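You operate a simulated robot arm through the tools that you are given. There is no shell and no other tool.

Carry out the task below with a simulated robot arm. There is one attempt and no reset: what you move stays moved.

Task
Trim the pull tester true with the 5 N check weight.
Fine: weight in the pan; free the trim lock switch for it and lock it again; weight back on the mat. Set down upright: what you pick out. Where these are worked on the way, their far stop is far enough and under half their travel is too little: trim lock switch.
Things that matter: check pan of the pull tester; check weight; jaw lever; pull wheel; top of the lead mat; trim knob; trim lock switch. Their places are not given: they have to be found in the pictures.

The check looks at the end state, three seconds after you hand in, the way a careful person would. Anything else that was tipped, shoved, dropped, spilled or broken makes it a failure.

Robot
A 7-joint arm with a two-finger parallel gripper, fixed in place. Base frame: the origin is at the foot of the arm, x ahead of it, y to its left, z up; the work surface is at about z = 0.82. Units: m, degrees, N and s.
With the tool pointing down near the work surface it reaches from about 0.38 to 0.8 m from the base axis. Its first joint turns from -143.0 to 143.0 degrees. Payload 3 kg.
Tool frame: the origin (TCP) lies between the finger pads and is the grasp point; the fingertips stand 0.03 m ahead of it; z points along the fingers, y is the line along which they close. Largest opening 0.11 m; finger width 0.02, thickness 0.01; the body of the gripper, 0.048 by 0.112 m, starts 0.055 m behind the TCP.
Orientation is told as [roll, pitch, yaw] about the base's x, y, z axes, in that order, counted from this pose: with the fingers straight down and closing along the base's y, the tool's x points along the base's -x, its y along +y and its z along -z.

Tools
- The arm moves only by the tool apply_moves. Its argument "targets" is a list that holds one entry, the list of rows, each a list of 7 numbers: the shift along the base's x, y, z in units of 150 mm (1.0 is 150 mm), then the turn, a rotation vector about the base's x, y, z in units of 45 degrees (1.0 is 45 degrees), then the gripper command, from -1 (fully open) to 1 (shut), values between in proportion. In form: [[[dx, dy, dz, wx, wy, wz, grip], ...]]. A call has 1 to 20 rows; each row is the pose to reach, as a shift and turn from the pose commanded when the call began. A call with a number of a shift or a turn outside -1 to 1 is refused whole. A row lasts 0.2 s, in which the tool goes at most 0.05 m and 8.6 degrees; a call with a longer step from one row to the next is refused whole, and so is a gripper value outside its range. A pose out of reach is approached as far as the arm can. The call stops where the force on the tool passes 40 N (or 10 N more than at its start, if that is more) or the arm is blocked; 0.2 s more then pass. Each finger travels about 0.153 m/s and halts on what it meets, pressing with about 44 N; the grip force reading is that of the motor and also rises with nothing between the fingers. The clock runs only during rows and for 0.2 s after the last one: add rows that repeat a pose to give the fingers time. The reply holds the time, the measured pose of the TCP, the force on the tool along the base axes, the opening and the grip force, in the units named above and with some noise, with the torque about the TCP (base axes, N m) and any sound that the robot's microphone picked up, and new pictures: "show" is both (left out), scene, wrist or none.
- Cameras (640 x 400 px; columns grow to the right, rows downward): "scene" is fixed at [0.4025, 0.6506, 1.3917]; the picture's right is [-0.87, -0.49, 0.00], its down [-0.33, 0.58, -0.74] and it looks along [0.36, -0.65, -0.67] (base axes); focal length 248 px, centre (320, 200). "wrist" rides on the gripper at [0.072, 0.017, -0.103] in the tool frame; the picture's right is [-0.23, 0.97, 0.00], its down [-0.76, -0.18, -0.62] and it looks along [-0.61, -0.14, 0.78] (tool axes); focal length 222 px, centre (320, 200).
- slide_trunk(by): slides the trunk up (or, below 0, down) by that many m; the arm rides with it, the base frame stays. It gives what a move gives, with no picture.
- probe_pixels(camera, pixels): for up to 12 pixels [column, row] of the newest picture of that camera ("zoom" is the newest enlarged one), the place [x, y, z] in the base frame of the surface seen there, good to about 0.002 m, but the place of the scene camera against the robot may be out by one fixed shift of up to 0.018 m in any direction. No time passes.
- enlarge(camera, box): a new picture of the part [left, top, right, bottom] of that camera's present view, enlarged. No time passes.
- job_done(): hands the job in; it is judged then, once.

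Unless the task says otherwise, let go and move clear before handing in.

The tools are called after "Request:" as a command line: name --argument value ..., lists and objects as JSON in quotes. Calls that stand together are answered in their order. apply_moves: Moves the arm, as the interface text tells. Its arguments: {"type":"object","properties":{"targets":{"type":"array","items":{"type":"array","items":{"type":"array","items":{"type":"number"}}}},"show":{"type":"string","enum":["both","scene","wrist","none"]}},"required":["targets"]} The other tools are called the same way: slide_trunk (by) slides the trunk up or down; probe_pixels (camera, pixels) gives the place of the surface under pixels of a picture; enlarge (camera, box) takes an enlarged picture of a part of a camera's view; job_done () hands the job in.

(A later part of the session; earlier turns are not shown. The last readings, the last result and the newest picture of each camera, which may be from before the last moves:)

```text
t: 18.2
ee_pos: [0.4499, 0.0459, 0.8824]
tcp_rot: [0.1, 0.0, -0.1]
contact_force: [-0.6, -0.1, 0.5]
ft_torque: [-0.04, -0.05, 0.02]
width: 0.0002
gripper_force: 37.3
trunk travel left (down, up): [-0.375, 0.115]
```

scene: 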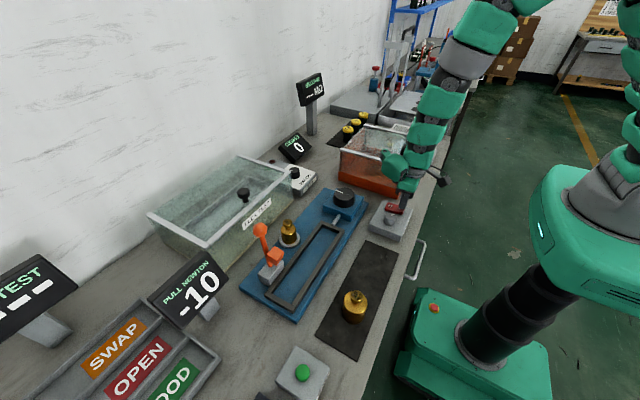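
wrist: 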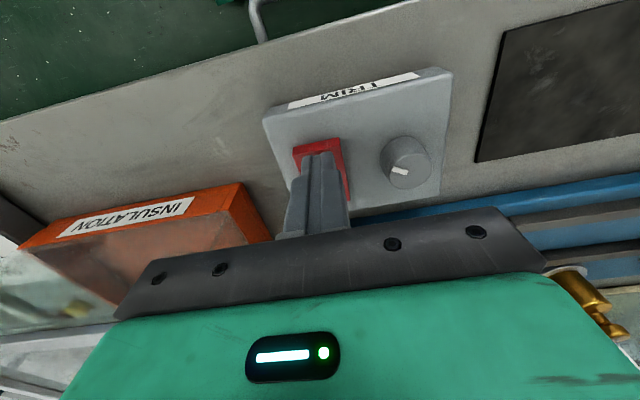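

The tip is ~8 mm above the I end. I'll press down in 2 mm steps.

Request:
apply_moves --targets '[[[0.01, 0, -0.02, 0, 0, 0, 1], [0.01, 0, -0.04, 0, 0, 0, 1], [0.01, 0, -0.053, 0, 0, 0, 1], [0.01, 0, -0.066, 0, 0, 0, 1], [0.01, 0, -0.08, 0, 0, 0, 1], [0.01, 0, -0.093, 0, 0, 0, 1], [0.01, 0, -0.1, 0, 0, 0, 1]]]'

```text
t: 19.6
ee_pos: [0.4525, 0.047, 0.8702]
tcp_rot: [-0.1, -0.3, 0.0]
contact_force: [-8.7, -2.0, 21.7]
ft_torque: [-0.02, 0.06, -0.11]
width: 0.0003
gripper_force: 37.6
trunk travel left (down, up): [-0.375, 0.115]
stopped in row 7: the force on the tool passed its limit at 45 N (the readings are from after the stop); the commanded pose is now the measured one
```

scene: 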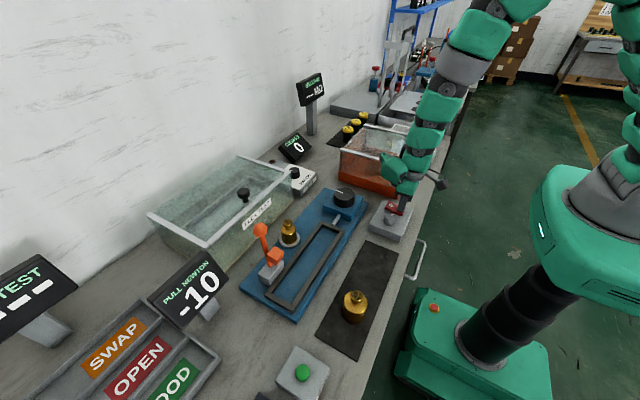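
wrist: 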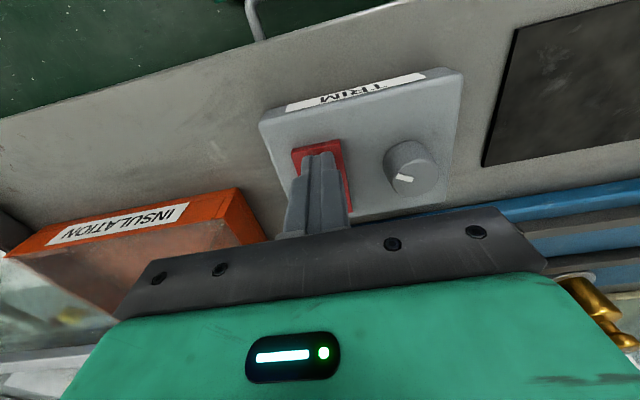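

The press met 45 N with the tip at z≈0.840, which should be the stop. I'll rise and look at the rocker.

Request:
apply_moves --targets '[[[0, 0, 0.1, 0, 0, 0, 1], [0, 0, 0.3, 0, 0, 0, 1], [0, 0, 0.5, 0, 0, 0, 1], [0, 0, 0.5, 0, 0, 0, 1]]]'

Request:
enlarge --camera "wrist" --box '[270, 60, 440, 170]'

Request:
enlarge --camera "scene" --box '[350, 190, 430, 240]'

```text
t: 20.6
ee_pos: [0.4535, 0.0469, 0.9445]
tcp_rot: [0.0, -0.1, 0.2]
contact_force: [0.1, -0.2, 0.3]
ft_torque: [0.04, -0.01, 0.01]
width: 0.0
gripper_force: 38.1
trunk travel left (down, up): [-0.375, 0.115]
```

scene: 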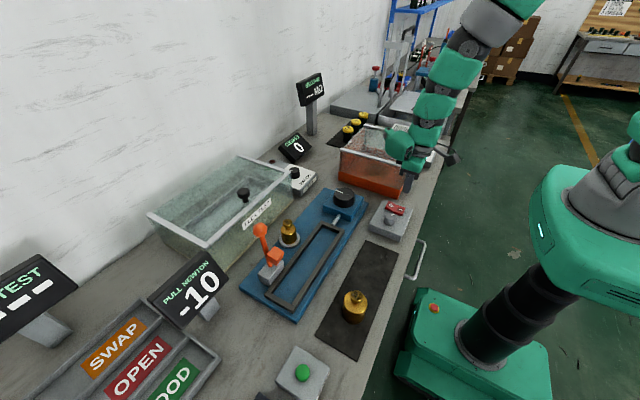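
wrist: 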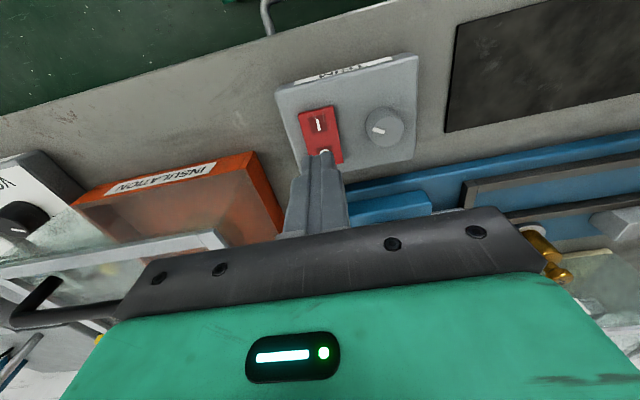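

```text
3.64 times, centred on (355, 115) of wrist
```

zoom: 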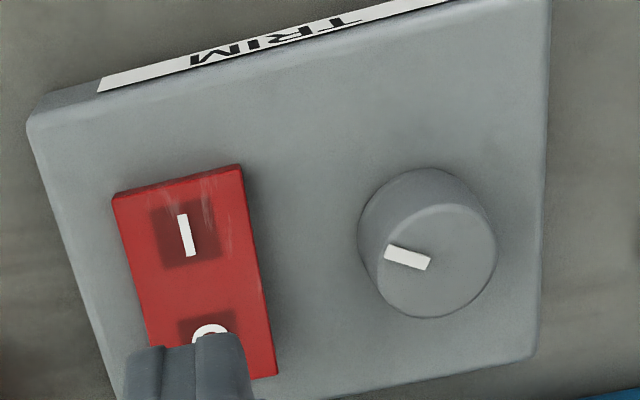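

```text
8.00 times, centred on (390, 215) of scene
```

zoom: 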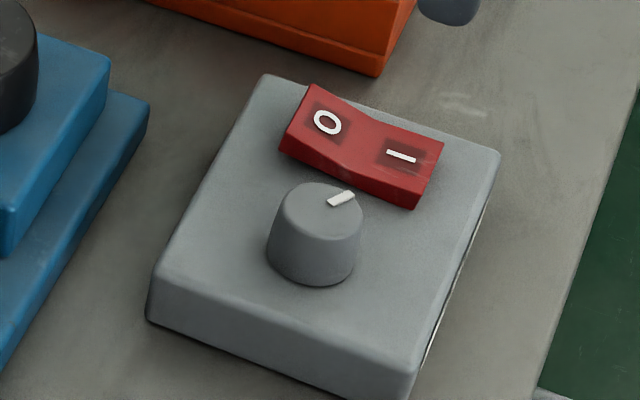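

The I end is now pressed down, so the trim is freed. Next I move over the trim knob, centre about (0.470, 0.106), with the fingers opened to ~55 mm.

Request:
apply_moves --targets '[[[0.04, 0.13, 0, 0, 0, 0, 0.5], [0.08, 0.26, 0, 0, 0, 0, 0], [0.117, 0.393, 0, 0, 0, 0, 0], [0.117, 0.393, 0, 0, 0, 0, 0]]]' --show "wrist"

Request:
enlarge --camera "wrist" --box '[240, 60, 400, 170]'

```text
t: 21.6
ee_pos: [0.4722, 0.1062, 0.9446]
tcp_rot: [-0.1, -0.1, 0.0]
contact_force: [-0.5, -0.4, 0.4]
ft_torque: [0.0, -0.01, -0.03]
width: 0.055
gripper_force: 0.0
trunk travel left (down, up): [-0.375, 0.115]
```

wrist: 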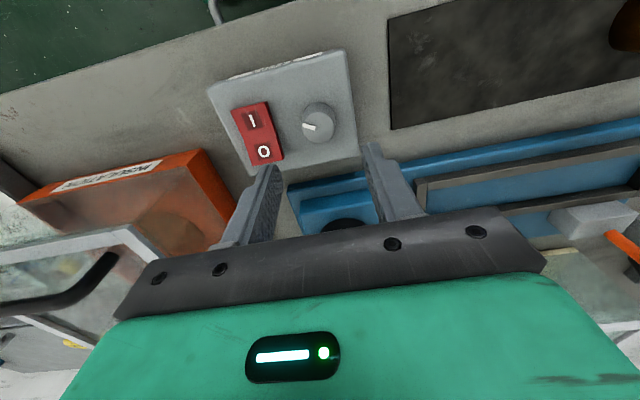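

```text
3.64 times, centred on (320, 115) of wrist
```

zoom: 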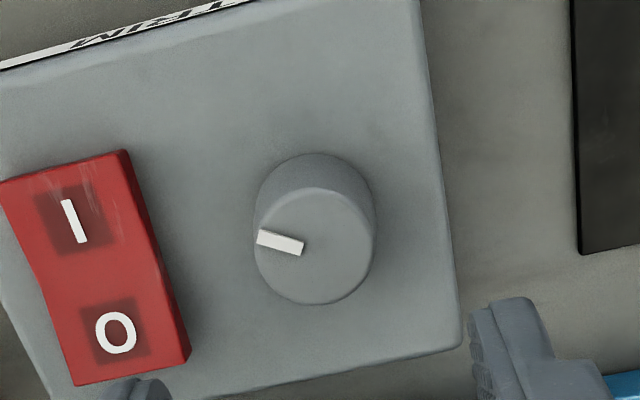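

Request:
probe_pixels --camera "zoom" --pixels '[[258, 255], [372, 240], [312, 188], [318, 300], [316, 245], [262, 238], [300, 248], [315, 155], [275, 205], [360, 205], [290, 292], [350, 290]]'

```text
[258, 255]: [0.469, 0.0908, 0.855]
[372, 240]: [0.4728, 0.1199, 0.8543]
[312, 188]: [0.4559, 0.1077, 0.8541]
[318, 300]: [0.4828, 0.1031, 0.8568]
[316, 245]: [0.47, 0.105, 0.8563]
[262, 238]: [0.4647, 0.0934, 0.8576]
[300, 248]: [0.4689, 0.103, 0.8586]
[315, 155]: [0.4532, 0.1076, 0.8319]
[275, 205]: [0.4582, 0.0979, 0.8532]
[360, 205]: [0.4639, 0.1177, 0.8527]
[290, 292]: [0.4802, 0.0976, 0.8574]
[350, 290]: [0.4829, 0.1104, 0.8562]
```

The knob centre is (0.470, 0.1055), top z≈0.857, pointer towards -y with a slight -x lean. I'll lower the open fingers around it to tips at ~0.836.

Request:
apply_moves --targets '[[[-0.007, -0.004, -0.2, 0, 0, 0, 0], [-0.007, -0.004, -0.4, 0, 0, 0, 0], [-0.007, -0.004, -0.5, 0, 0, 0, 0], [-0.007, -0.004, -0.525, 0, 0, 0, 0], [-0.007, -0.004, -0.525, 0, 0, 0, 0]]]'

```text
t: 22.8
ee_pos: [0.471, 0.1042, 0.8656]
tcp_rot: [0.0, -0.2, 0.0]
contact_force: [-0.8, -0.4, 0.1]
ft_torque: [0.01, -0.01, 0.0]
width: 0.055
gripper_force: 0.1
trunk travel left (down, up): [-0.375, 0.115]
```

scene: 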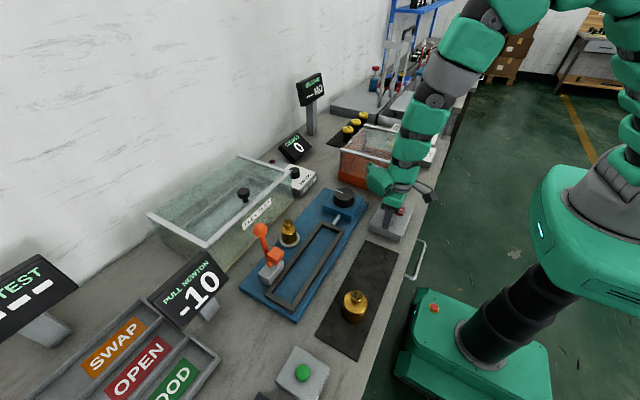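
wrist: 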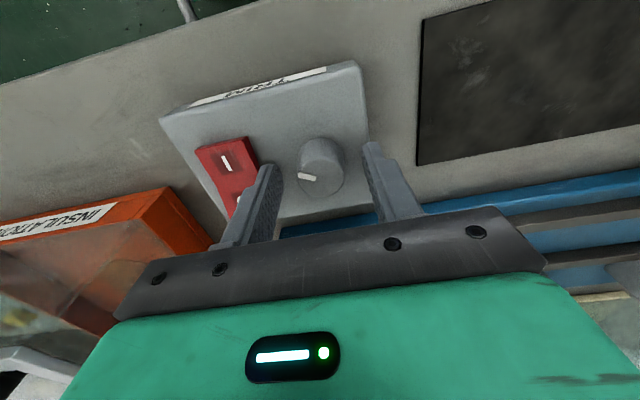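

The knob sits between the fingers. I'll close gently onto it.

Request:
apply_moves --targets '[[[0, 0, 0, 0, 0, 0, 0.2], [0, 0, 0, 0, 0, 0, 0.4], [0, 0, 0, 0, 0, 0, 0.6], [0, 0, 0, 0, 0, 0, 0.6]]]'

```text
t: 23.8
ee_pos: [0.4703, 0.1042, 0.8651]
tcp_rot: [0.0, -0.2, 0.0]
contact_force: [-0.7, 10.6, -1.4]
ft_torque: [0.38, 0.09, 0.0]
width: 0.0306
gripper_force: 44.4
trunk travel left (down, up): [-0.375, 0.115]
```

scene: 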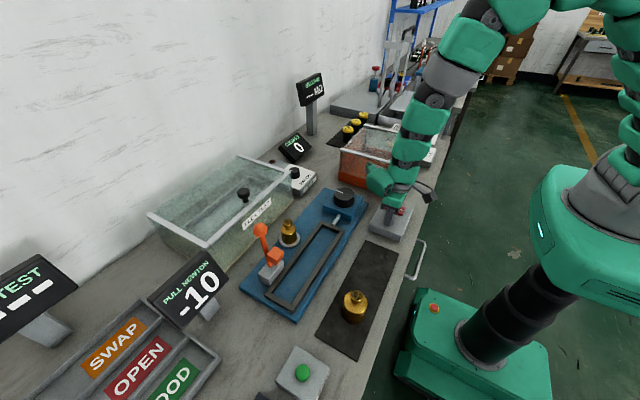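
wrist: 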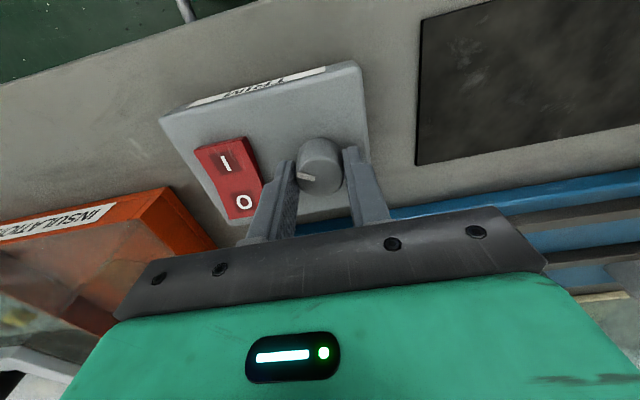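

Gripped at 30.6 mm; a 10 N side force shows the tool sits ~1 mm off in y, so I'll shift +1.5 mm and turn the knob about +15° (counterclockwise from above) as a test.

Request:
apply_moves --targets '[[[0, 0.01, 0, 0, 0, 0, 0.6], [0, 0.01, 0, 0, 0, 0.11, 0.6], [0, 0.01, 0, 0, 0, 0.22, 0.6], [0, 0.01, 0, 0, 0, 0.33, 0.6], [0, 0.01, 0, 0, 0, 0.33, 0.6]]]'

```text
t: 25.0
ee_pos: [0.4704, 0.1041, 0.8646]
tcp_rot: [0.1, -0.1, 14.8]
contact_force: [2.0, -19.9, -1.5]
ft_torque: [-0.64, -0.34, 0.02]
width: 0.0308
gripper_force: 44.6
trunk travel left (down, up): [-0.375, 0.115]
```

scene: 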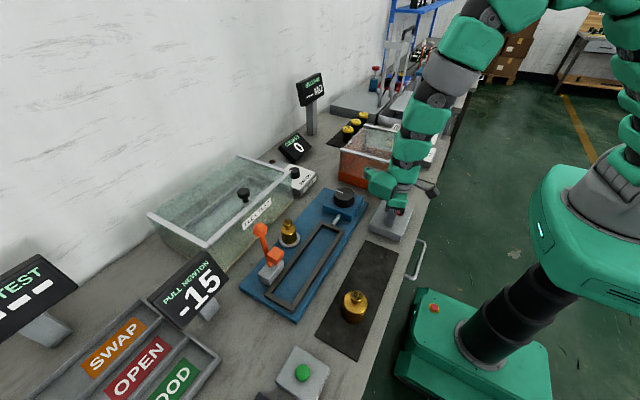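
wrist: 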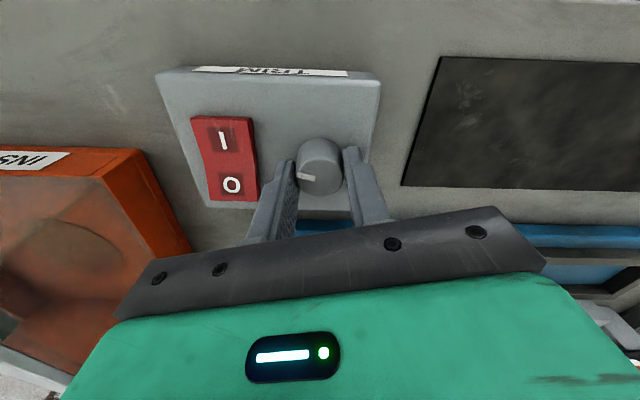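

Turning +15° moved the display from -10 to -15, so it must go clockwise, about 60° from here (≈3° per N). I'll relax the y force and turn back clockwise ~40° first.

Request:
apply_moves --targets '[[[0, -0.0065, 0, 0, 0, 0, 0.6], [0, -0.0065, 0, 0, 0, -0.15, 0.6], [0, -0.0065, 0, 0, 0, -0.3, 0.6], [0, -0.0065, 0, 0, 0, -0.45, 0.6], [0, -0.0065, 0, 0, 0, -0.6, 0.6], [0, -0.0065, 0, 0, 0, -0.75, 0.6], [0, -0.0065, 0, 0, 0, -0.9, 0.6], [0, -0.0065, 0, 0, 0, -0.9, 0.6]]]'

```text
t: 26.8
ee_pos: [0.4705, 0.105, 0.8657]
tcp_rot: [0.0, -0.2, -25.8]
contact_force: [-4.1, -9.2, -7.2]
ft_torque: [-0.09, 0.48, -0.03]
width: 0.0307
gripper_force: 44.7
trunk travel left (down, up): [-0.375, 0.115]
```

scene: 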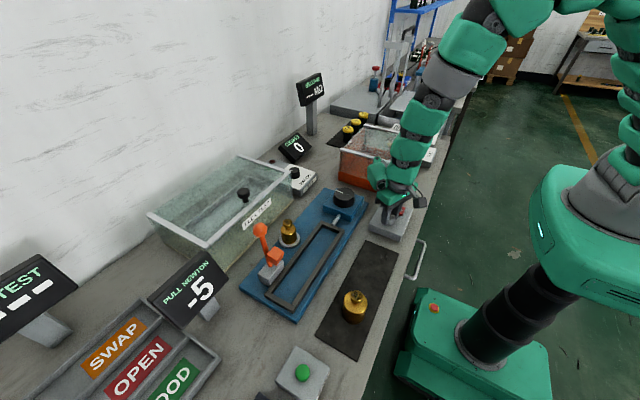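
wrist: 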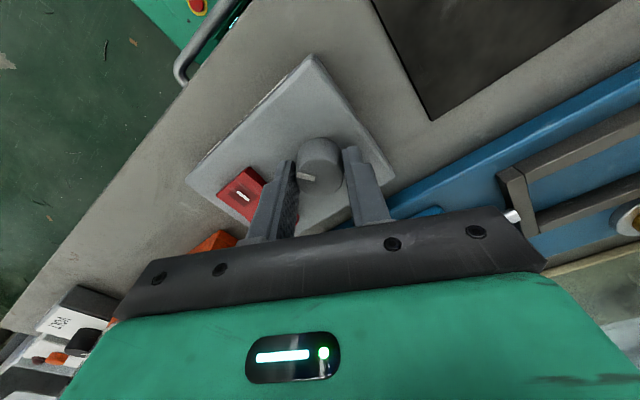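

Display now -5 at yaw -26°; it seems to step in 5s. I'll keep turning clockwise in smaller steps, watching the display.

Request:
apply_moves --targets '[[[0, 0, 0, 0, 0, -0.1, 0.6], [0, 0, 0, 0, 0, -0.2, 0.6], [0, 0, 0, 0, 0, -0.2, 0.6]]]' --show "scene"

```text
t: 27.6
ee_pos: [0.4698, 0.1051, 0.8668]
tcp_rot: [0.0, -0.2, -34.8]
contact_force: [-6.7, -11.8, -11.3]
ft_torque: [-0.79, -0.18, -0.02]
width: 0.0306
gripper_force: 45.1
trunk travel left (down, up): [-0.375, 0.115]
```

scene: 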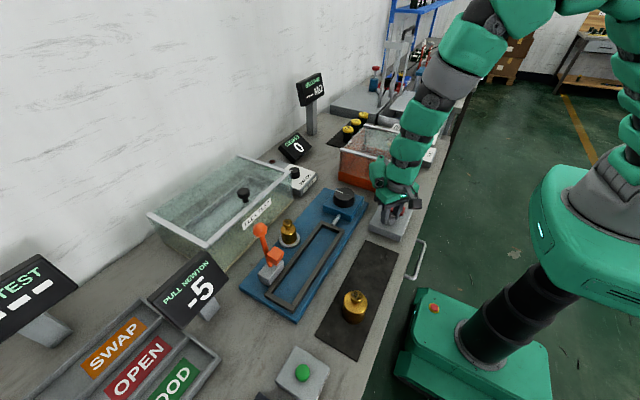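

Still -5 at -35°. Small side forces build up (-12 N y, -11 N z), so I'll relax the position by half a mm while turning on another 9°.

Request:
apply_moves --targets '[[[-0.002, -0.004, -0.003, 0, 0, 0, 0.6], [-0.002, -0.004, -0.003, 0, 0, -0.1, 0.6], [-0.002, -0.004, -0.003, 0, 0, -0.2, 0.6], [-0.002, -0.004, -0.003, 0, 0, -0.2, 0.6]]]' --show "scene"

```text
t: 28.6
ee_pos: [0.4704, 0.1039, 0.8668]
tcp_rot: [0.1, -0.1, -43.7]
contact_force: [-2.4, -1.6, 2.8]
ft_torque: [0.58, 0.58, -0.02]
width: 0.0308
gripper_force: 44.9
trunk travel left (down, up): [-0.375, 0.115]
```

scene: 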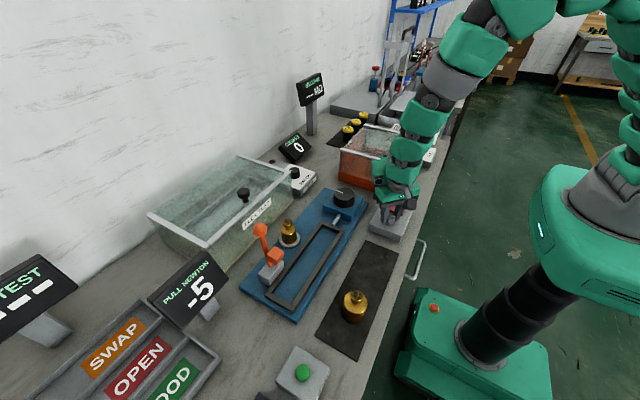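

Still -5; forces relaxed. I'll check in the wrist view that the knob really turns with the fingers.

Request:
apply_moves --targets '[[[0, 0, 0, 0, 0, -0.1, 0.6], [0, 0, 0, 0, 0, -0.1, 0.6]]]'

Request:
enlarge --camera "wrist" --box '[240, 90, 400, 220]'

```text
t: 29.2
ee_pos: [0.4705, 0.105, 0.8663]
tcp_rot: [0.1, -0.3, -48.3]
contact_force: [-1.1, 3.3, 6.6]
ft_torque: [0.2, 0.15, -0.03]
width: 0.0309
gripper_force: 44.9
trunk travel left (down, up): [-0.375, 0.115]
```

scene: 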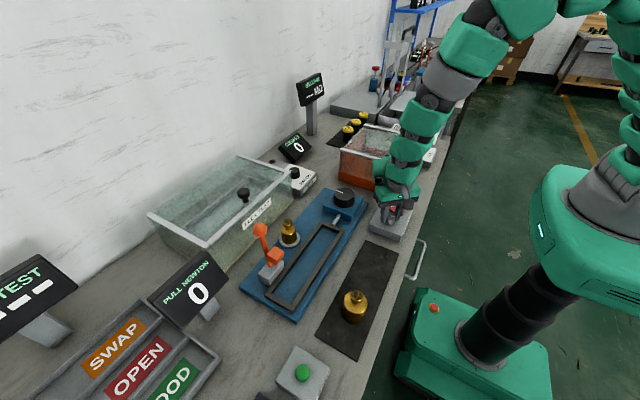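
wrist: 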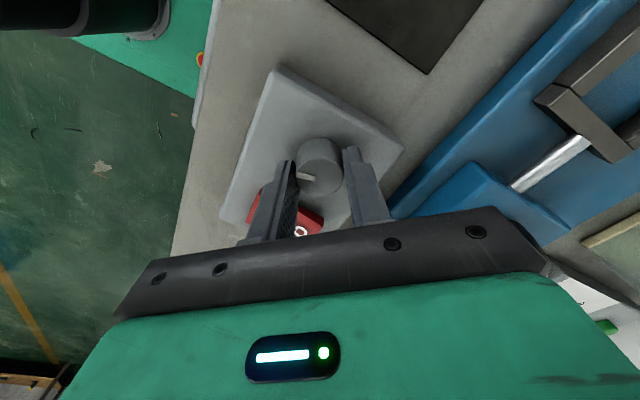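

```text
3.08 times, centred on (320, 155) of wrist
```

zoom: 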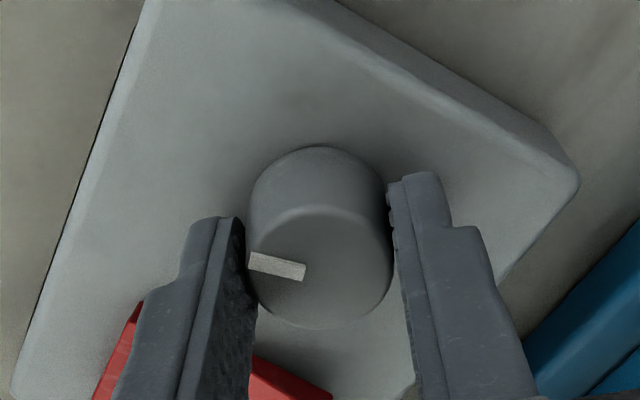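

Display now shows 0 at yaw -48° and the knob pointer follows the fingers. The -5→0 step was near -46°, so the 5 band should lie around -72…-95°. I'll turn on 17° more.

Request:
apply_moves --targets '[[[0, 0, -0.001, 0, 0, -0.1, 0.6], [0, 0, -0.001, 0, 0, -0.2, 0.6], [0, 0, -0.001, 0, 0, -0.3, 0.6], [0, 0, -0.001, 0, 0, -0.4, 0.6], [0, 0, -0.001, 0, 0, -0.4, 0.6]]]' --show "scene"

```text
t: 30.4
ee_pos: [0.4695, 0.1046, 0.8658]
tcp_rot: [0.0, -0.2, -66.2]
contact_force: [1.8, 5.0, 12.3]
ft_torque: [-0.17, -0.19, 0.02]
width: 0.0309
gripper_force: 44.8
trunk travel left (down, up): [-0.375, 0.115]
```

scene: 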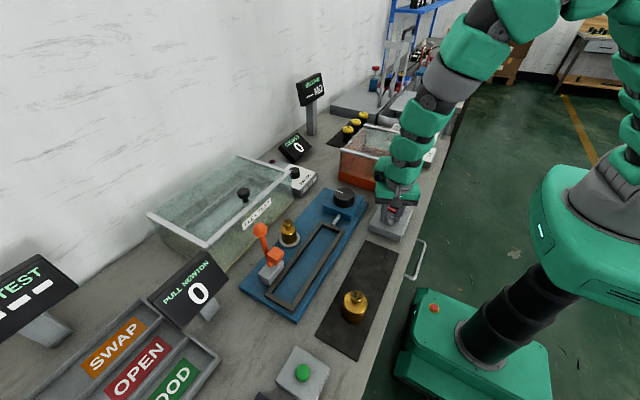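

Still 0 at -66°. I'll go on in ~4.5° steps to find the change to 5, relieving the +12 N z force a little.

Request:
apply_moves --targets '[[[0, 0, 0.003, 0, 0, -0.05, 0.6], [0, 0, 0.003, 0, 0, -0.1, 0.6], [0, 0, 0.003, 0, 0, -0.1, 0.6]]]' --show "scene"

```text
t: 31.2
ee_pos: [0.4693, 0.1062, 0.8655]
tcp_rot: [0.0, -0.1, -70.7]
contact_force: [5.7, 6.1, -0.2]
ft_torque: [-0.08, -0.34, 0.01]
width: 0.0305
gripper_force: 44.8
trunk travel left (down, up): [-0.375, 0.115]
```

scene: 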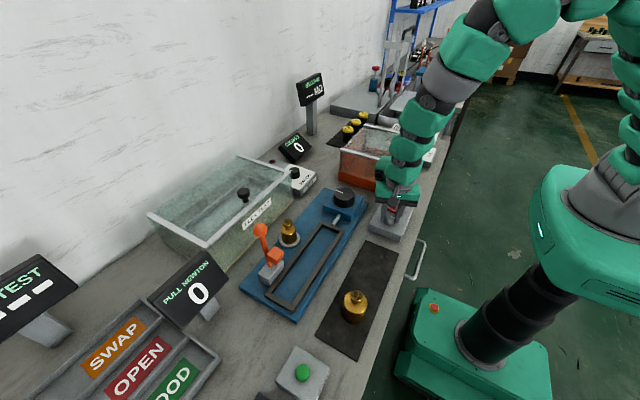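

Request:
apply_moves --targets '[[[0, 0, 0, 0, 0, -0.05, 0.6], [0, 0, 0, 0, 0, -0.1, 0.6], [0, 0, 0, 0, 0, -0.1, 0.6]]]' --show "scene"

```text
t: 32.0
ee_pos: [0.4705, 0.1043, 0.8668]
tcp_rot: [0.0, -0.2, -75.2]
contact_force: [6.0, 7.5, 3.6]
ft_torque: [0.76, -0.03, -0.03]
width: 0.0309
gripper_force: 45.0
trunk travel left (down, up): [-0.375, 0.115]
```

scene: 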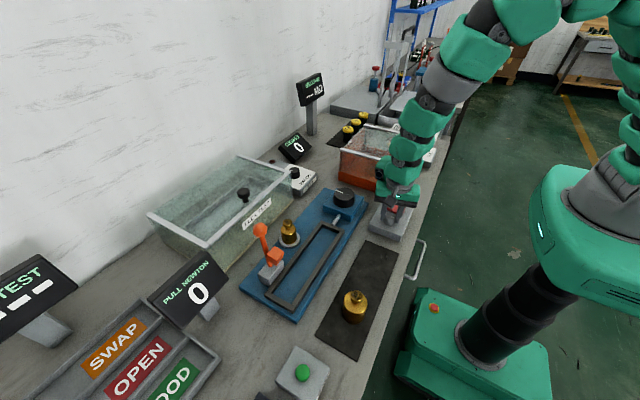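

Still 0 at -75°. Another 4.5° clockwise.

Request:
apply_moves --targets '[[[0.001, 0.002, 0, 0, 0, -0.05, 0.6], [0.001, 0.002, 0, 0, 0, -0.1, 0.6], [0.001, 0.002, 0, 0, 0, -0.1, 0.6]]]' --show "scene"

```text
t: 32.8
ee_pos: [0.4685, 0.1046, 0.8658]
tcp_rot: [0.0, -0.3, -79.7]
contact_force: [4.6, 3.8, 6.7]
ft_torque: [-0.29, -0.09, -0.02]
width: 0.0307
gripper_force: 45.2
trunk travel left (down, up): [-0.375, 0.115]
```

scene: 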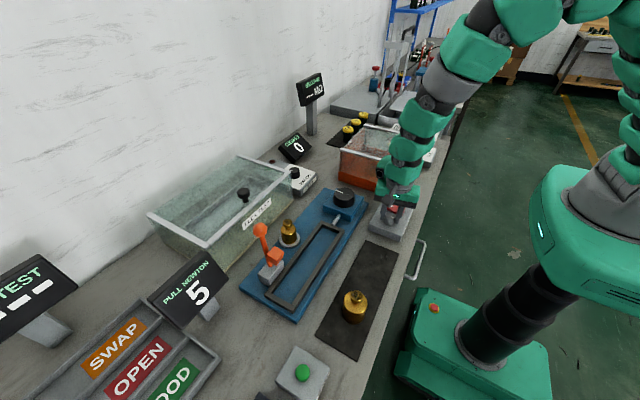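

The display reads 5 at yaw -79.7°, with the step at about -77°. Band width is about 30° (steps near -46° and -77°), so the true middle is near -91°; I'll turn a further 11.5° clockwise.

Request:
apply_moves --targets '[[[0.001, 0.001, 0.001, 0, 0, -0.09, 0.6], [0.001, 0.001, 0.001, 0, 0, -0.18, 0.6], [0.001, 0.001, 0.001, 0, 0, -0.256, 0.6], [0.001, 0.001, 0.001, 0, 0, -0.256, 0.6]]]'

```text
t: 33.8
ee_pos: [0.4704, 0.1035, 0.8647]
tcp_rot: [-0.1, -0.2, -91.2]
contact_force: [1.9, 1.0, -3.7]
ft_torque: [0.61, -0.07, -0.02]
width: 0.0309
gripper_force: 45.0
trunk travel left (down, up): [-0.375, 0.115]
```

scene: 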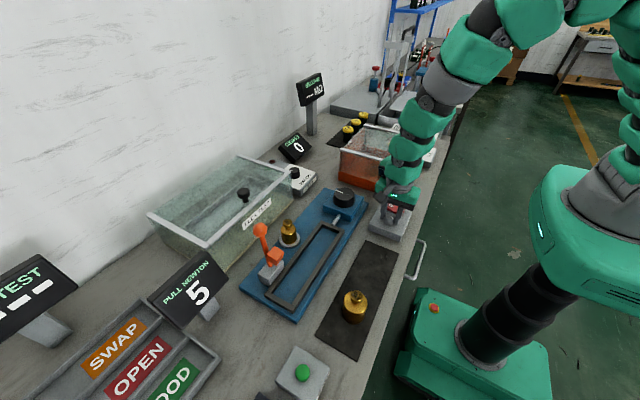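
wrist: 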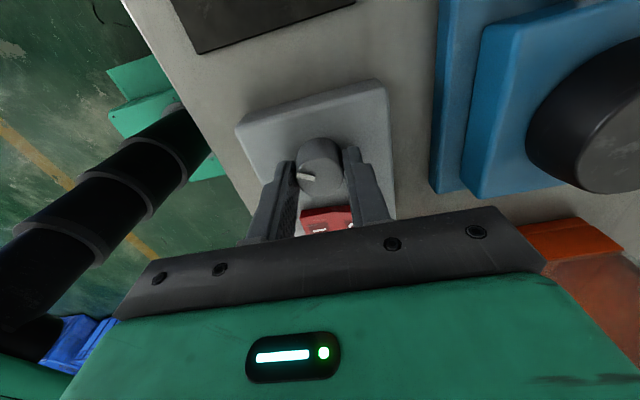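

Reads 5 at -91°, which agrees with a start in mid-band (yaw 0) and 30° per step. I'll let go of the knob and rise.

Request:
apply_moves --targets '[[[0, 0, 0, 0, 0, 0, 0.3], [0, 0, 0, 0, 0, 0, 0.1], [0, 0, 0, 0, 0, 0, 0], [0, 0, 0.1, 0, 0, 0, 0], [0, 0, 0.3, 0, 0, 0, 0], [0, 0, 0.55, 0, 0, 0, 0], [0, 0, 0.55, 0, 0, 0, 0]]]'

Request:
enlarge --camera "wrist" --box '[220, 60, 420, 220]'

Request:
enlarge --camera "scene" --box '[140, 240, 250, 330]'

```text
t: 35.4
ee_pos: [0.472, 0.105, 0.9487]
tcp_rot: [0.0, -0.2, -91.3]
contact_force: [-0.6, 1.4, -1.1]
ft_torque: [0.0, -0.03, 0.0]
width: 0.0551
gripper_force: 0.1
trunk travel left (down, up): [-0.375, 0.115]
```

scene: 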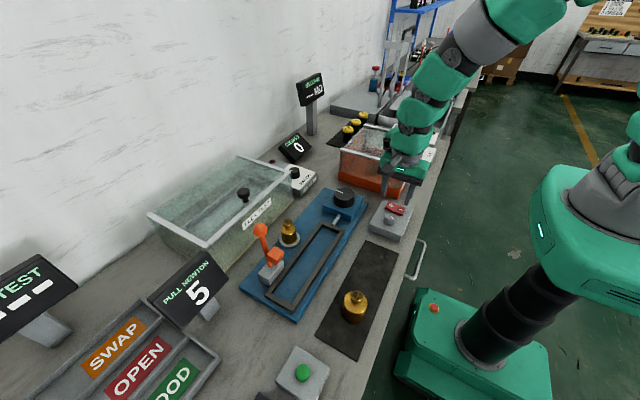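
wrist: 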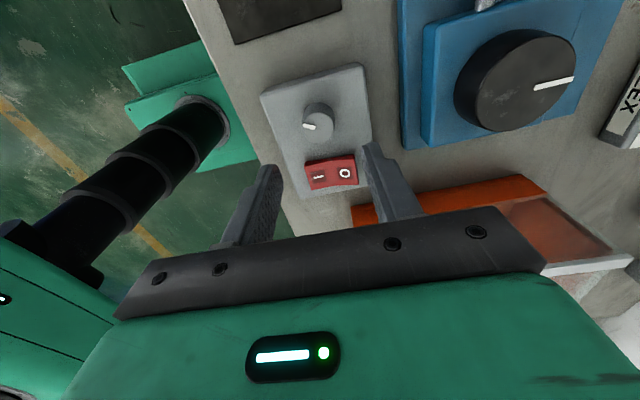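

```text
2.50 times, centred on (320, 140) of wrist
```

zoom: 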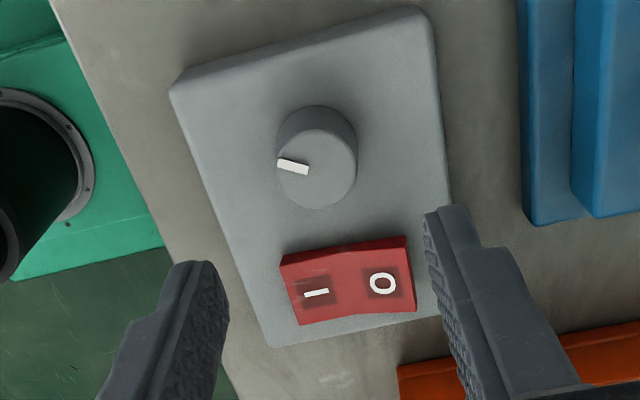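

```text
4.44 times, centred on (195, 285) of scene
```

zoom: 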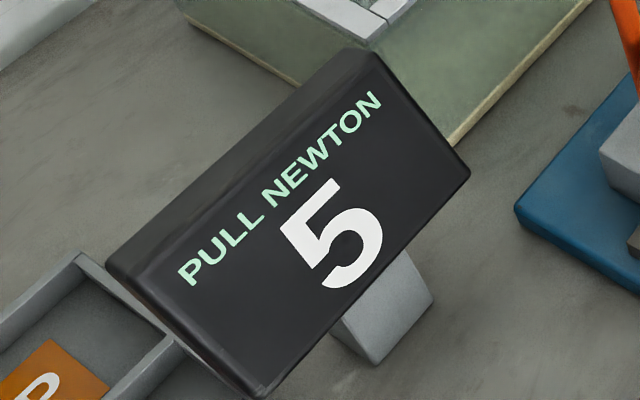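

The trim reads 5 and the knob is free. Now I rotate the tool back to yaw 0 while staying above, closing the fingers, and shift to over the O end of the rocker (0.490, 0.046).

Request:
apply_moves --targets '[[[0, 0, 0.05, 0, 0, 0.17, 0], [0, 0, 0.1, 0, 0, 0.34, 0.5], [0, 0, 0.1, 0, 0, 0.51, 1], [0, 0, 0.1, 0, 0, 0.68, 1], [0, 0, 0.1, 0, 0, 0.85, 1], [0, 0, 0.1, 0, 0, 1, 1]]]' --show "none"

Request:
apply_moves --targets '[[[0.03, -0.07, 0, 0, 0, 0.17, 1], [0.06, -0.15, 0, 0, 0, 0.34, 1], [0.09, -0.23, 0, 0, 0, 0.51, 1], [0.12, -0.31, 0, 0, 0, 0.68, 1], [0.13, -0.393, 0, 0, 0, 0.85, 1], [0.13, -0.393, -0.1, 0, 0, 1, 1], [0.13, -0.393, -0.1, 0, 0, 1, 1]]]'

```text
t: 36.8
ee_pos: [0.47, 0.1038, 0.9632]
tcp_rot: [-0.1, -0.2, -46.1]
contact_force: [-0.1, -0.2, 0.5]
ft_torque: [0.02, -0.02, 0.0]
width: 0.0001
gripper_force: 37.6
trunk travel left (down, up): [-0.375, 0.115]
```

```text
t: 38.4
ee_pos: [0.4899, 0.0461, 0.9495]
tcp_rot: [0.0, -0.2, -1.2]
contact_force: [0.3, 0.0, 0.1]
ft_torque: [0.0, 0.01, 0.01]
width: 0.0001
gripper_force: 37.4
trunk travel left (down, up): [-0.375, 0.115]
```

scene: 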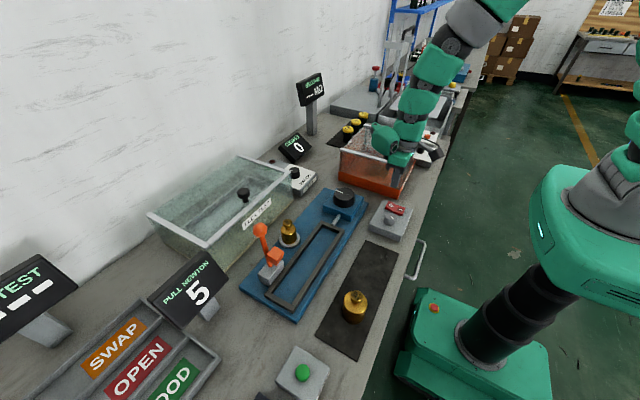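
wrist: 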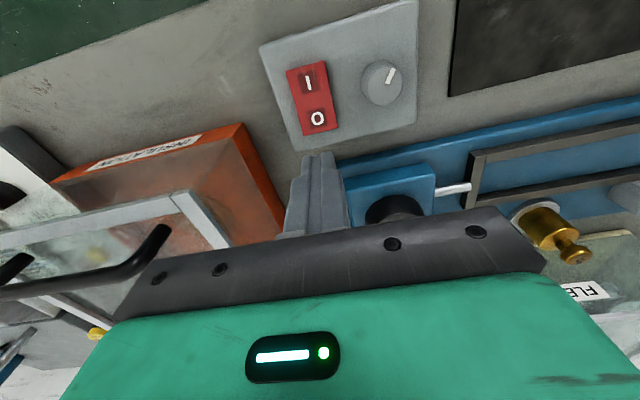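

The knob pointer now points to +x/+y and display stays 5. I'll zoom on the rocker to verify the aim at its O end.

Request:
enlarge --camera "wrist" --box '[260, 20, 420, 160]'

```text
2.86 times, centred on (340, 90) of wrist
```

zoom: 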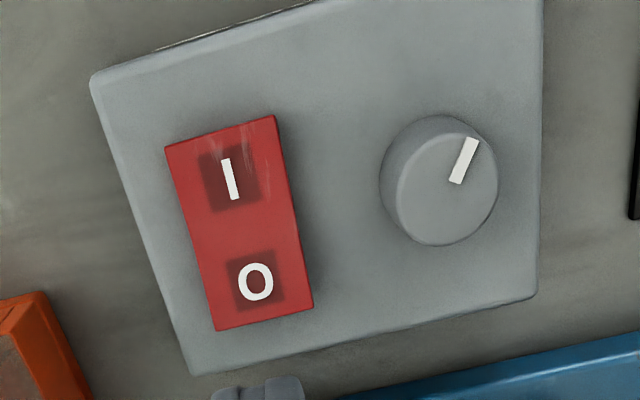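

Request:
probe_pixels --camera "zoom" --pixels '[[255, 283], [218, 322], [310, 300], [262, 315], [232, 180], [170, 155], [270, 125], [240, 230]]'

```text
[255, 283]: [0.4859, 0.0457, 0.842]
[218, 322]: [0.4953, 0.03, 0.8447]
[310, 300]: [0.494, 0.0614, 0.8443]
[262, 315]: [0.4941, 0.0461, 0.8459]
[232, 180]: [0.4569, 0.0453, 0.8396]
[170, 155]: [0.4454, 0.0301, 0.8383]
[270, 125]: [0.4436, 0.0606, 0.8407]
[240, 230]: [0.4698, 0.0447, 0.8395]
```

O end is at (0.487–0.495, 0.046) z≈0.8455, right under the tool. I'll lower and press in small steps.

Request:
apply_moves --targets '[[[0, 0, -0.2, 0, 0, 0.026, 1], [0, 0, -0.35, 0, 0, 0.026, 1], [0, 0, -0.44, 0, 0, 0.026, 1], [0, 0, -0.46, 0, 0, 0.026, 1], [0, 0, -0.475, 0, 0, 0.026, 1], [0, 0, -0.49, 0, 0, 0.026, 1], [0, 0, -0.505, 0, 0, 0.026, 1], [0, 0, -0.52, 0, 0, 0.026, 1], [0, 0, -0.535, 0, 0, 0.026, 1], [0, 0, -0.545, 0, 0, 0.026, 1]]]'

```text
t: 40.5
ee_pos: [0.4904, 0.0463, 0.8698]
tcp_rot: [0.1, -0.5, 0.0]
contact_force: [-2.3, -0.9, 19.4]
ft_torque: [-0.02, 0.26, -0.04]
width: 0.0
gripper_force: 37.9
trunk travel left (down, up): [-0.375, 0.115]
stopped in row 10: the force on the tool passed its limit at 44 N (the readings are from after the stop); the commanded pose is now the measured one
```

scene: 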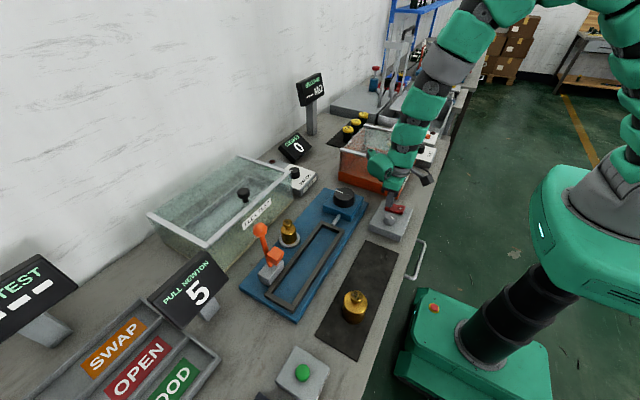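
wrist: 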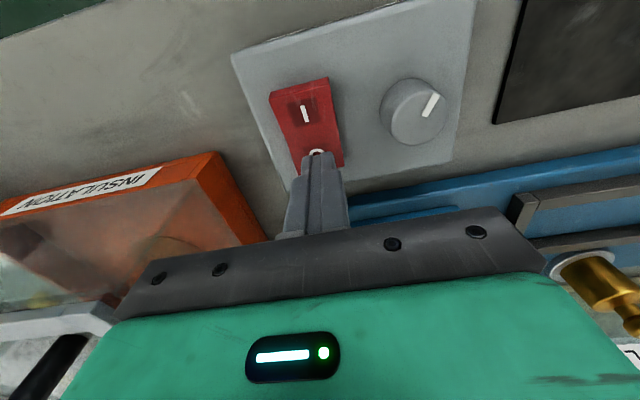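

The O end was pressed to its stop (44 N). I'll rise and verify the rocker.

Request:
apply_moves --targets '[[[0, 0, 0.1, 0, 0, 0, 1], [0, 0, 0.4, 0, 0, 0, 1], [0, 0, 0.7, 0, 0, 0, 1], [0, 0, 0.95, 0, 0.01, 0, 1], [0, 0, 0.95, 0, 0.01, 0, 1]]]'

Request:
enlarge --camera "scene" --box '[350, 190, 430, 240]'

Request:
enlarge --camera "scene" --box '[150, 210, 330, 330]'

```text
t: 41.7
ee_pos: [0.491, 0.0443, 1.0128]
tcp_rot: [0.0, 0.3, 0.1]
contact_force: [-0.2, -0.4, -0.2]
ft_torque: [0.03, 0.0, -0.02]
width: 0.0
gripper_force: 37.9
trunk travel left (down, up): [-0.375, 0.115]
```

scene: 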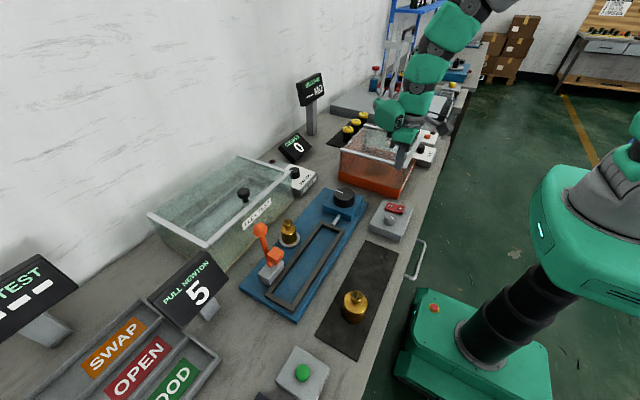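
wrist: 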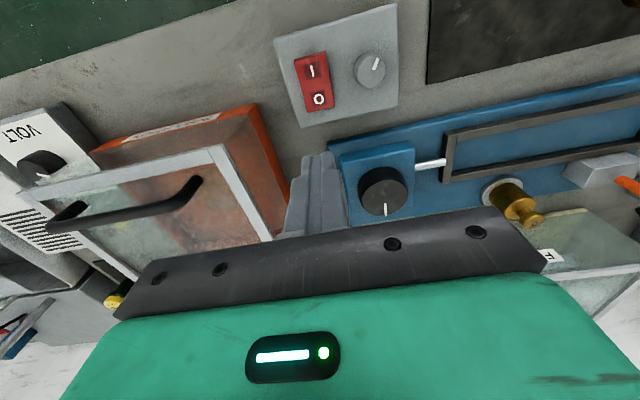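

```text
8.00 times, centred on (390, 215) of scene
```

zoom: 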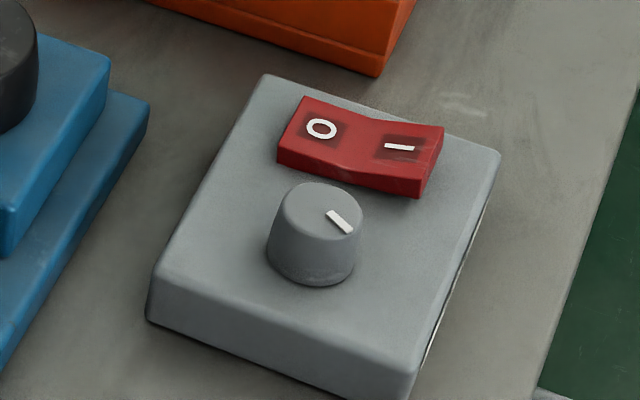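

```text
3.33 times, centred on (240, 270) of scene
```

zoom: 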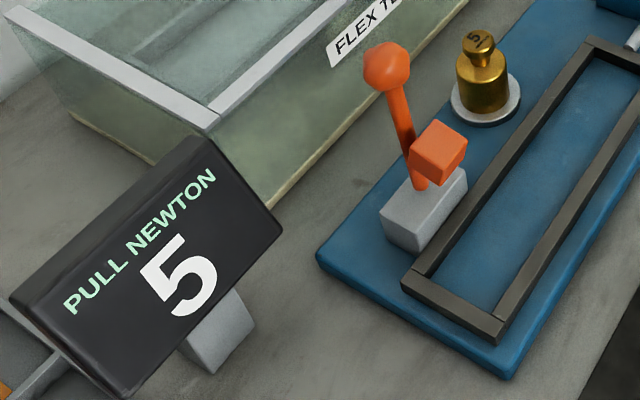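

The rocker is back on O (locked) and the display reads 5. Now I go back for the weight: moving at height toward the pan with the fingers opening.

Request:
apply_moves --targets '[[[0.12, 0.2, 0, 0, 0, 0, 0.5], [0.24, 0.4, 0, 0, 0, 0, 0], [0.36, 0.6, 0, 0, 0, 0, -0.4], [0.48, 0.8, 0, 0, 0, 0, -0.4], [0.6, 1.0, 0, 0, 0, 0, -0.4]]]' --show "none"

Request:
apply_moves --targets '[[[0.2, 0.2, 0, 0, 0, 0, -0.4], [0.4, 0.4, 0, 0, 0, 0, -0.4], [0.6, 0.6, 0, 0, 0, 0, -0.4], [0.753, 0.705, 0, 0, 0, 0, -0.4], [0.753, 0.705, 0, 0, 0, 0, -0.4]]]'

```text
t: 42.9
ee_pos: [0.5815, 0.1977, 1.0114]
tcp_rot: [0.1, 0.1, 0.0]
contact_force: [0.0, 0.3, -0.1]
ft_torque: [0.02, -0.01, -0.01]
width: 0.0771
gripper_force: 0.1
trunk travel left (down, up): [-0.375, 0.115]
```

```text
t: 44.1
ee_pos: [0.6958, 0.3005, 1.0124]
tcp_rot: [0.1, 0.1, 0.0]
contact_force: [-0.1, 0.4, -0.6]
ft_torque: [-0.03, 0.04, 0.02]
width: 0.0771
gripper_force: 0.2
trunk travel left (down, up): [-0.375, 0.115]
```

scene: 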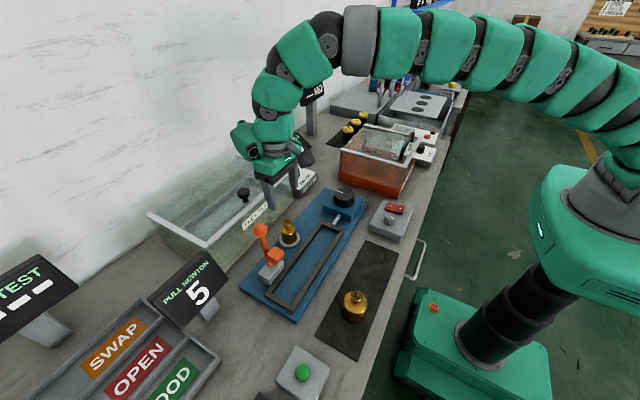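
wrist: 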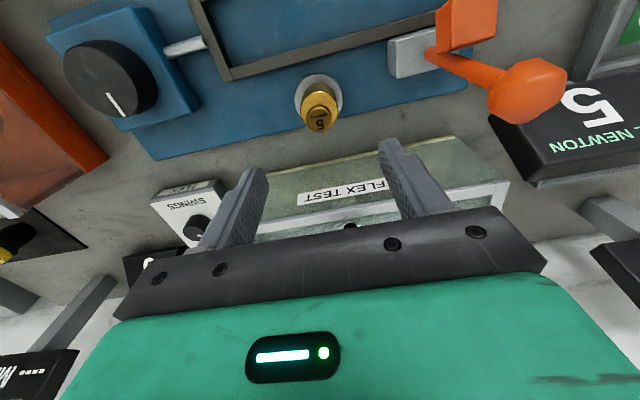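

Request:
enlarge --camera "wrist" --box '[270, 60, 370, 140]'

```text
5.00 times, centred on (320, 100) of wrist
```

zoom: 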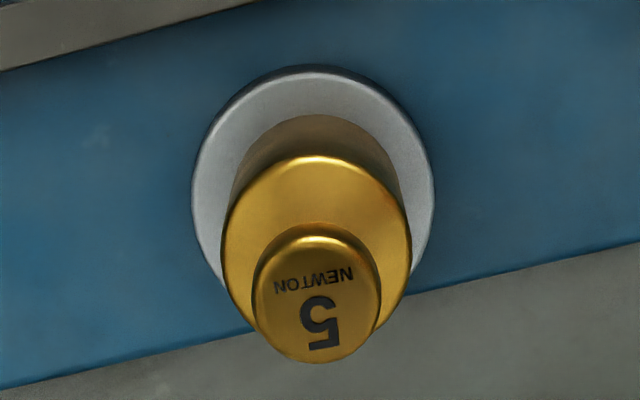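

Request:
probe_pixels --camera "zoom" --pixels '[[255, 295], [379, 290], [316, 240], [318, 360], [318, 300], [225, 240], [409, 235], [315, 158]]'

```text
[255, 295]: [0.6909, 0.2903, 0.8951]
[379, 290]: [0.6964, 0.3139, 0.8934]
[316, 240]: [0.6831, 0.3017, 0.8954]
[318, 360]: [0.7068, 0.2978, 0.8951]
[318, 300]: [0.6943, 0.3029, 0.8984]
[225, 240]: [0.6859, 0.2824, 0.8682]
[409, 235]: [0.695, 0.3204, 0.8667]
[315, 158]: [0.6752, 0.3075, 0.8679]
```

The weight stands at (0.6945, 0.3015), directly below. I'll descend around it.

Request:
apply_moves --targets '[[[-0.003, 0.003, -0.25, 0, 0, 0, -0.4], [-0.003, 0.003, -0.5, 0, 0, 0, -0.4], [-0.003, 0.003, -0.75, 0, 0, 0, -0.4], [-0.003, 0.003, -0.92, 0, 0, 0, -0.4], [-0.003, 0.003, -0.98, 0, 0, 0, -0.4], [-0.003, 0.003, -0.98, 0, 0, 0, -0.4]]]' --show "wrist"

```text
t: 45.5
ee_pos: [0.6943, 0.3031, 0.8638]
tcp_rot: [0.0, 0.1, 0.0]
contact_force: [1.2, 0.5, -0.3]
ft_torque: [0.01, 0.03, 0.01]
width: 0.0774
gripper_force: 0.0
trunk travel left (down, up): [-0.375, 0.115]
```

wrist: 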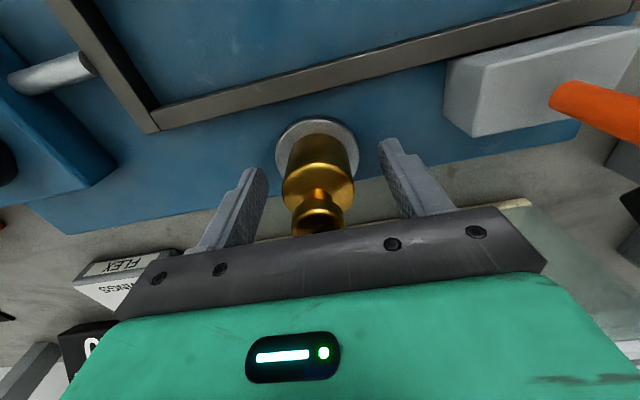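

The weight is centred between the fingers. Close on it, then lift.

Request:
apply_moves --targets '[[[0, 0, 0, 0, 0, 0, 0.1], [0, 0, 0, 0, 0, 0, 0.5], [0, 0, 0, 0, 0, 0, 0.5], [0, 0, 0, 0, 0, 0, 0.5]]]' --show "none"

Request:
apply_moves --targets '[[[0, 0, 0.05, 0, 0, 0, 0.5], [0, 0, 0.2, 0, 0, 0, 0.5], [0, 0, 0.45, 0, 0, 0, 0.5], [0, 0, 0.7, 0, 0, 0, 0.5], [0, 0, 0.75, 0, 0, 0, 0.5]]]'

```text
t: 46.5
ee_pos: [0.6931, 0.3016, 0.8646]
tcp_rot: [0.0, 0.1, 0.0]
contact_force: [1.0, -0.4, 1.2]
ft_torque: [-0.03, -0.05, -0.01]
width: 0.0412
gripper_force: 43.6
trunk travel left (down, up): [-0.375, 0.115]
```

```text
t: 47.7
ee_pos: [0.6946, 0.3032, 0.9774]
tcp_rot: [0.0, 0.0, 0.0]
contact_force: [-0.2, 0.6, -4.1]
ft_torque: [-0.01, 0.02, 0.01]
width: 0.0411
gripper_force: 44.0
trunk travel left (down, up): [-0.375, 0.115]
```

scene: 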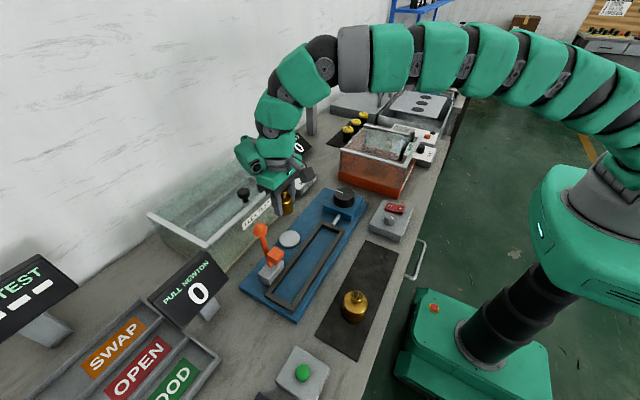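
wrist: 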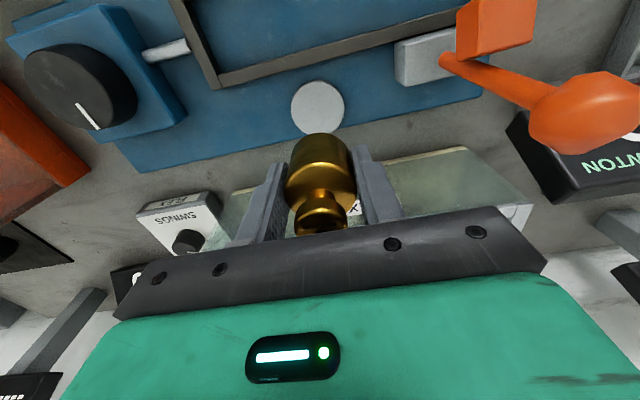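

The weight is lifted and the display shows 0. I carry it back towards its place on the mat at (0.455, 0.263).

Request:
apply_moves --targets '[[[-0.2, -0.03, 0, 0, 0, 0, 0.5], [-0.45, -0.07, 0, 0, 0, 0, 0.5], [-0.7, -0.11, 0, 0, 0, 0, 0.5], [-0.9, -0.14, 0, 0, 0, 0, 0.5], [-1.0, -0.16, 0, 0, 0, 0, 0.5]]]' --show "none"

Request:
apply_moves --targets '[[[-0.2, -0.03, 0, 0, 0, 0, 0.5], [-0.4, -0.06, 0, 0, 0, 0, 0.5], [-0.55, -0.09, 0, 0, 0, 0, 0.5], [-0.597, -0.1, 0, 0, 0, 0, 0.5], [-0.597, -0.1, 0, 0, 0, 0, 0.5]]]'

```text
t: 48.9
ee_pos: [0.5447, 0.2785, 0.9773]
tcp_rot: [0.2, 0.1, -0.1]
contact_force: [0.3, 0.1, -5.2]
ft_torque: [-0.02, 0.0, -0.01]
width: 0.0413
gripper_force: 44.1
trunk travel left (down, up): [-0.375, 0.115]
```

```text
t: 50.1
ee_pos: [0.4532, 0.2641, 0.9769]
tcp_rot: [0.0, 0.2, 0.0]
contact_force: [-0.2, -0.4, -5.0]
ft_torque: [0.02, 0.0, -0.02]
width: 0.0413
gripper_force: 44.1
trunk travel left (down, up): [-0.375, 0.115]
```

scene: 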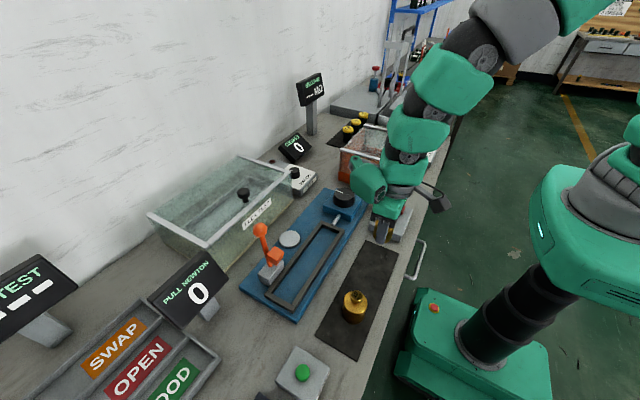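
wrist: 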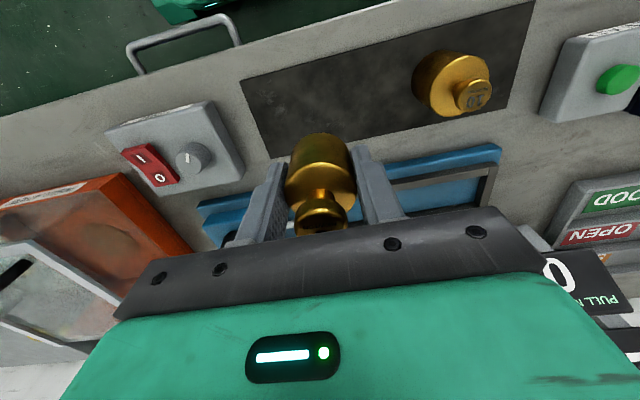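

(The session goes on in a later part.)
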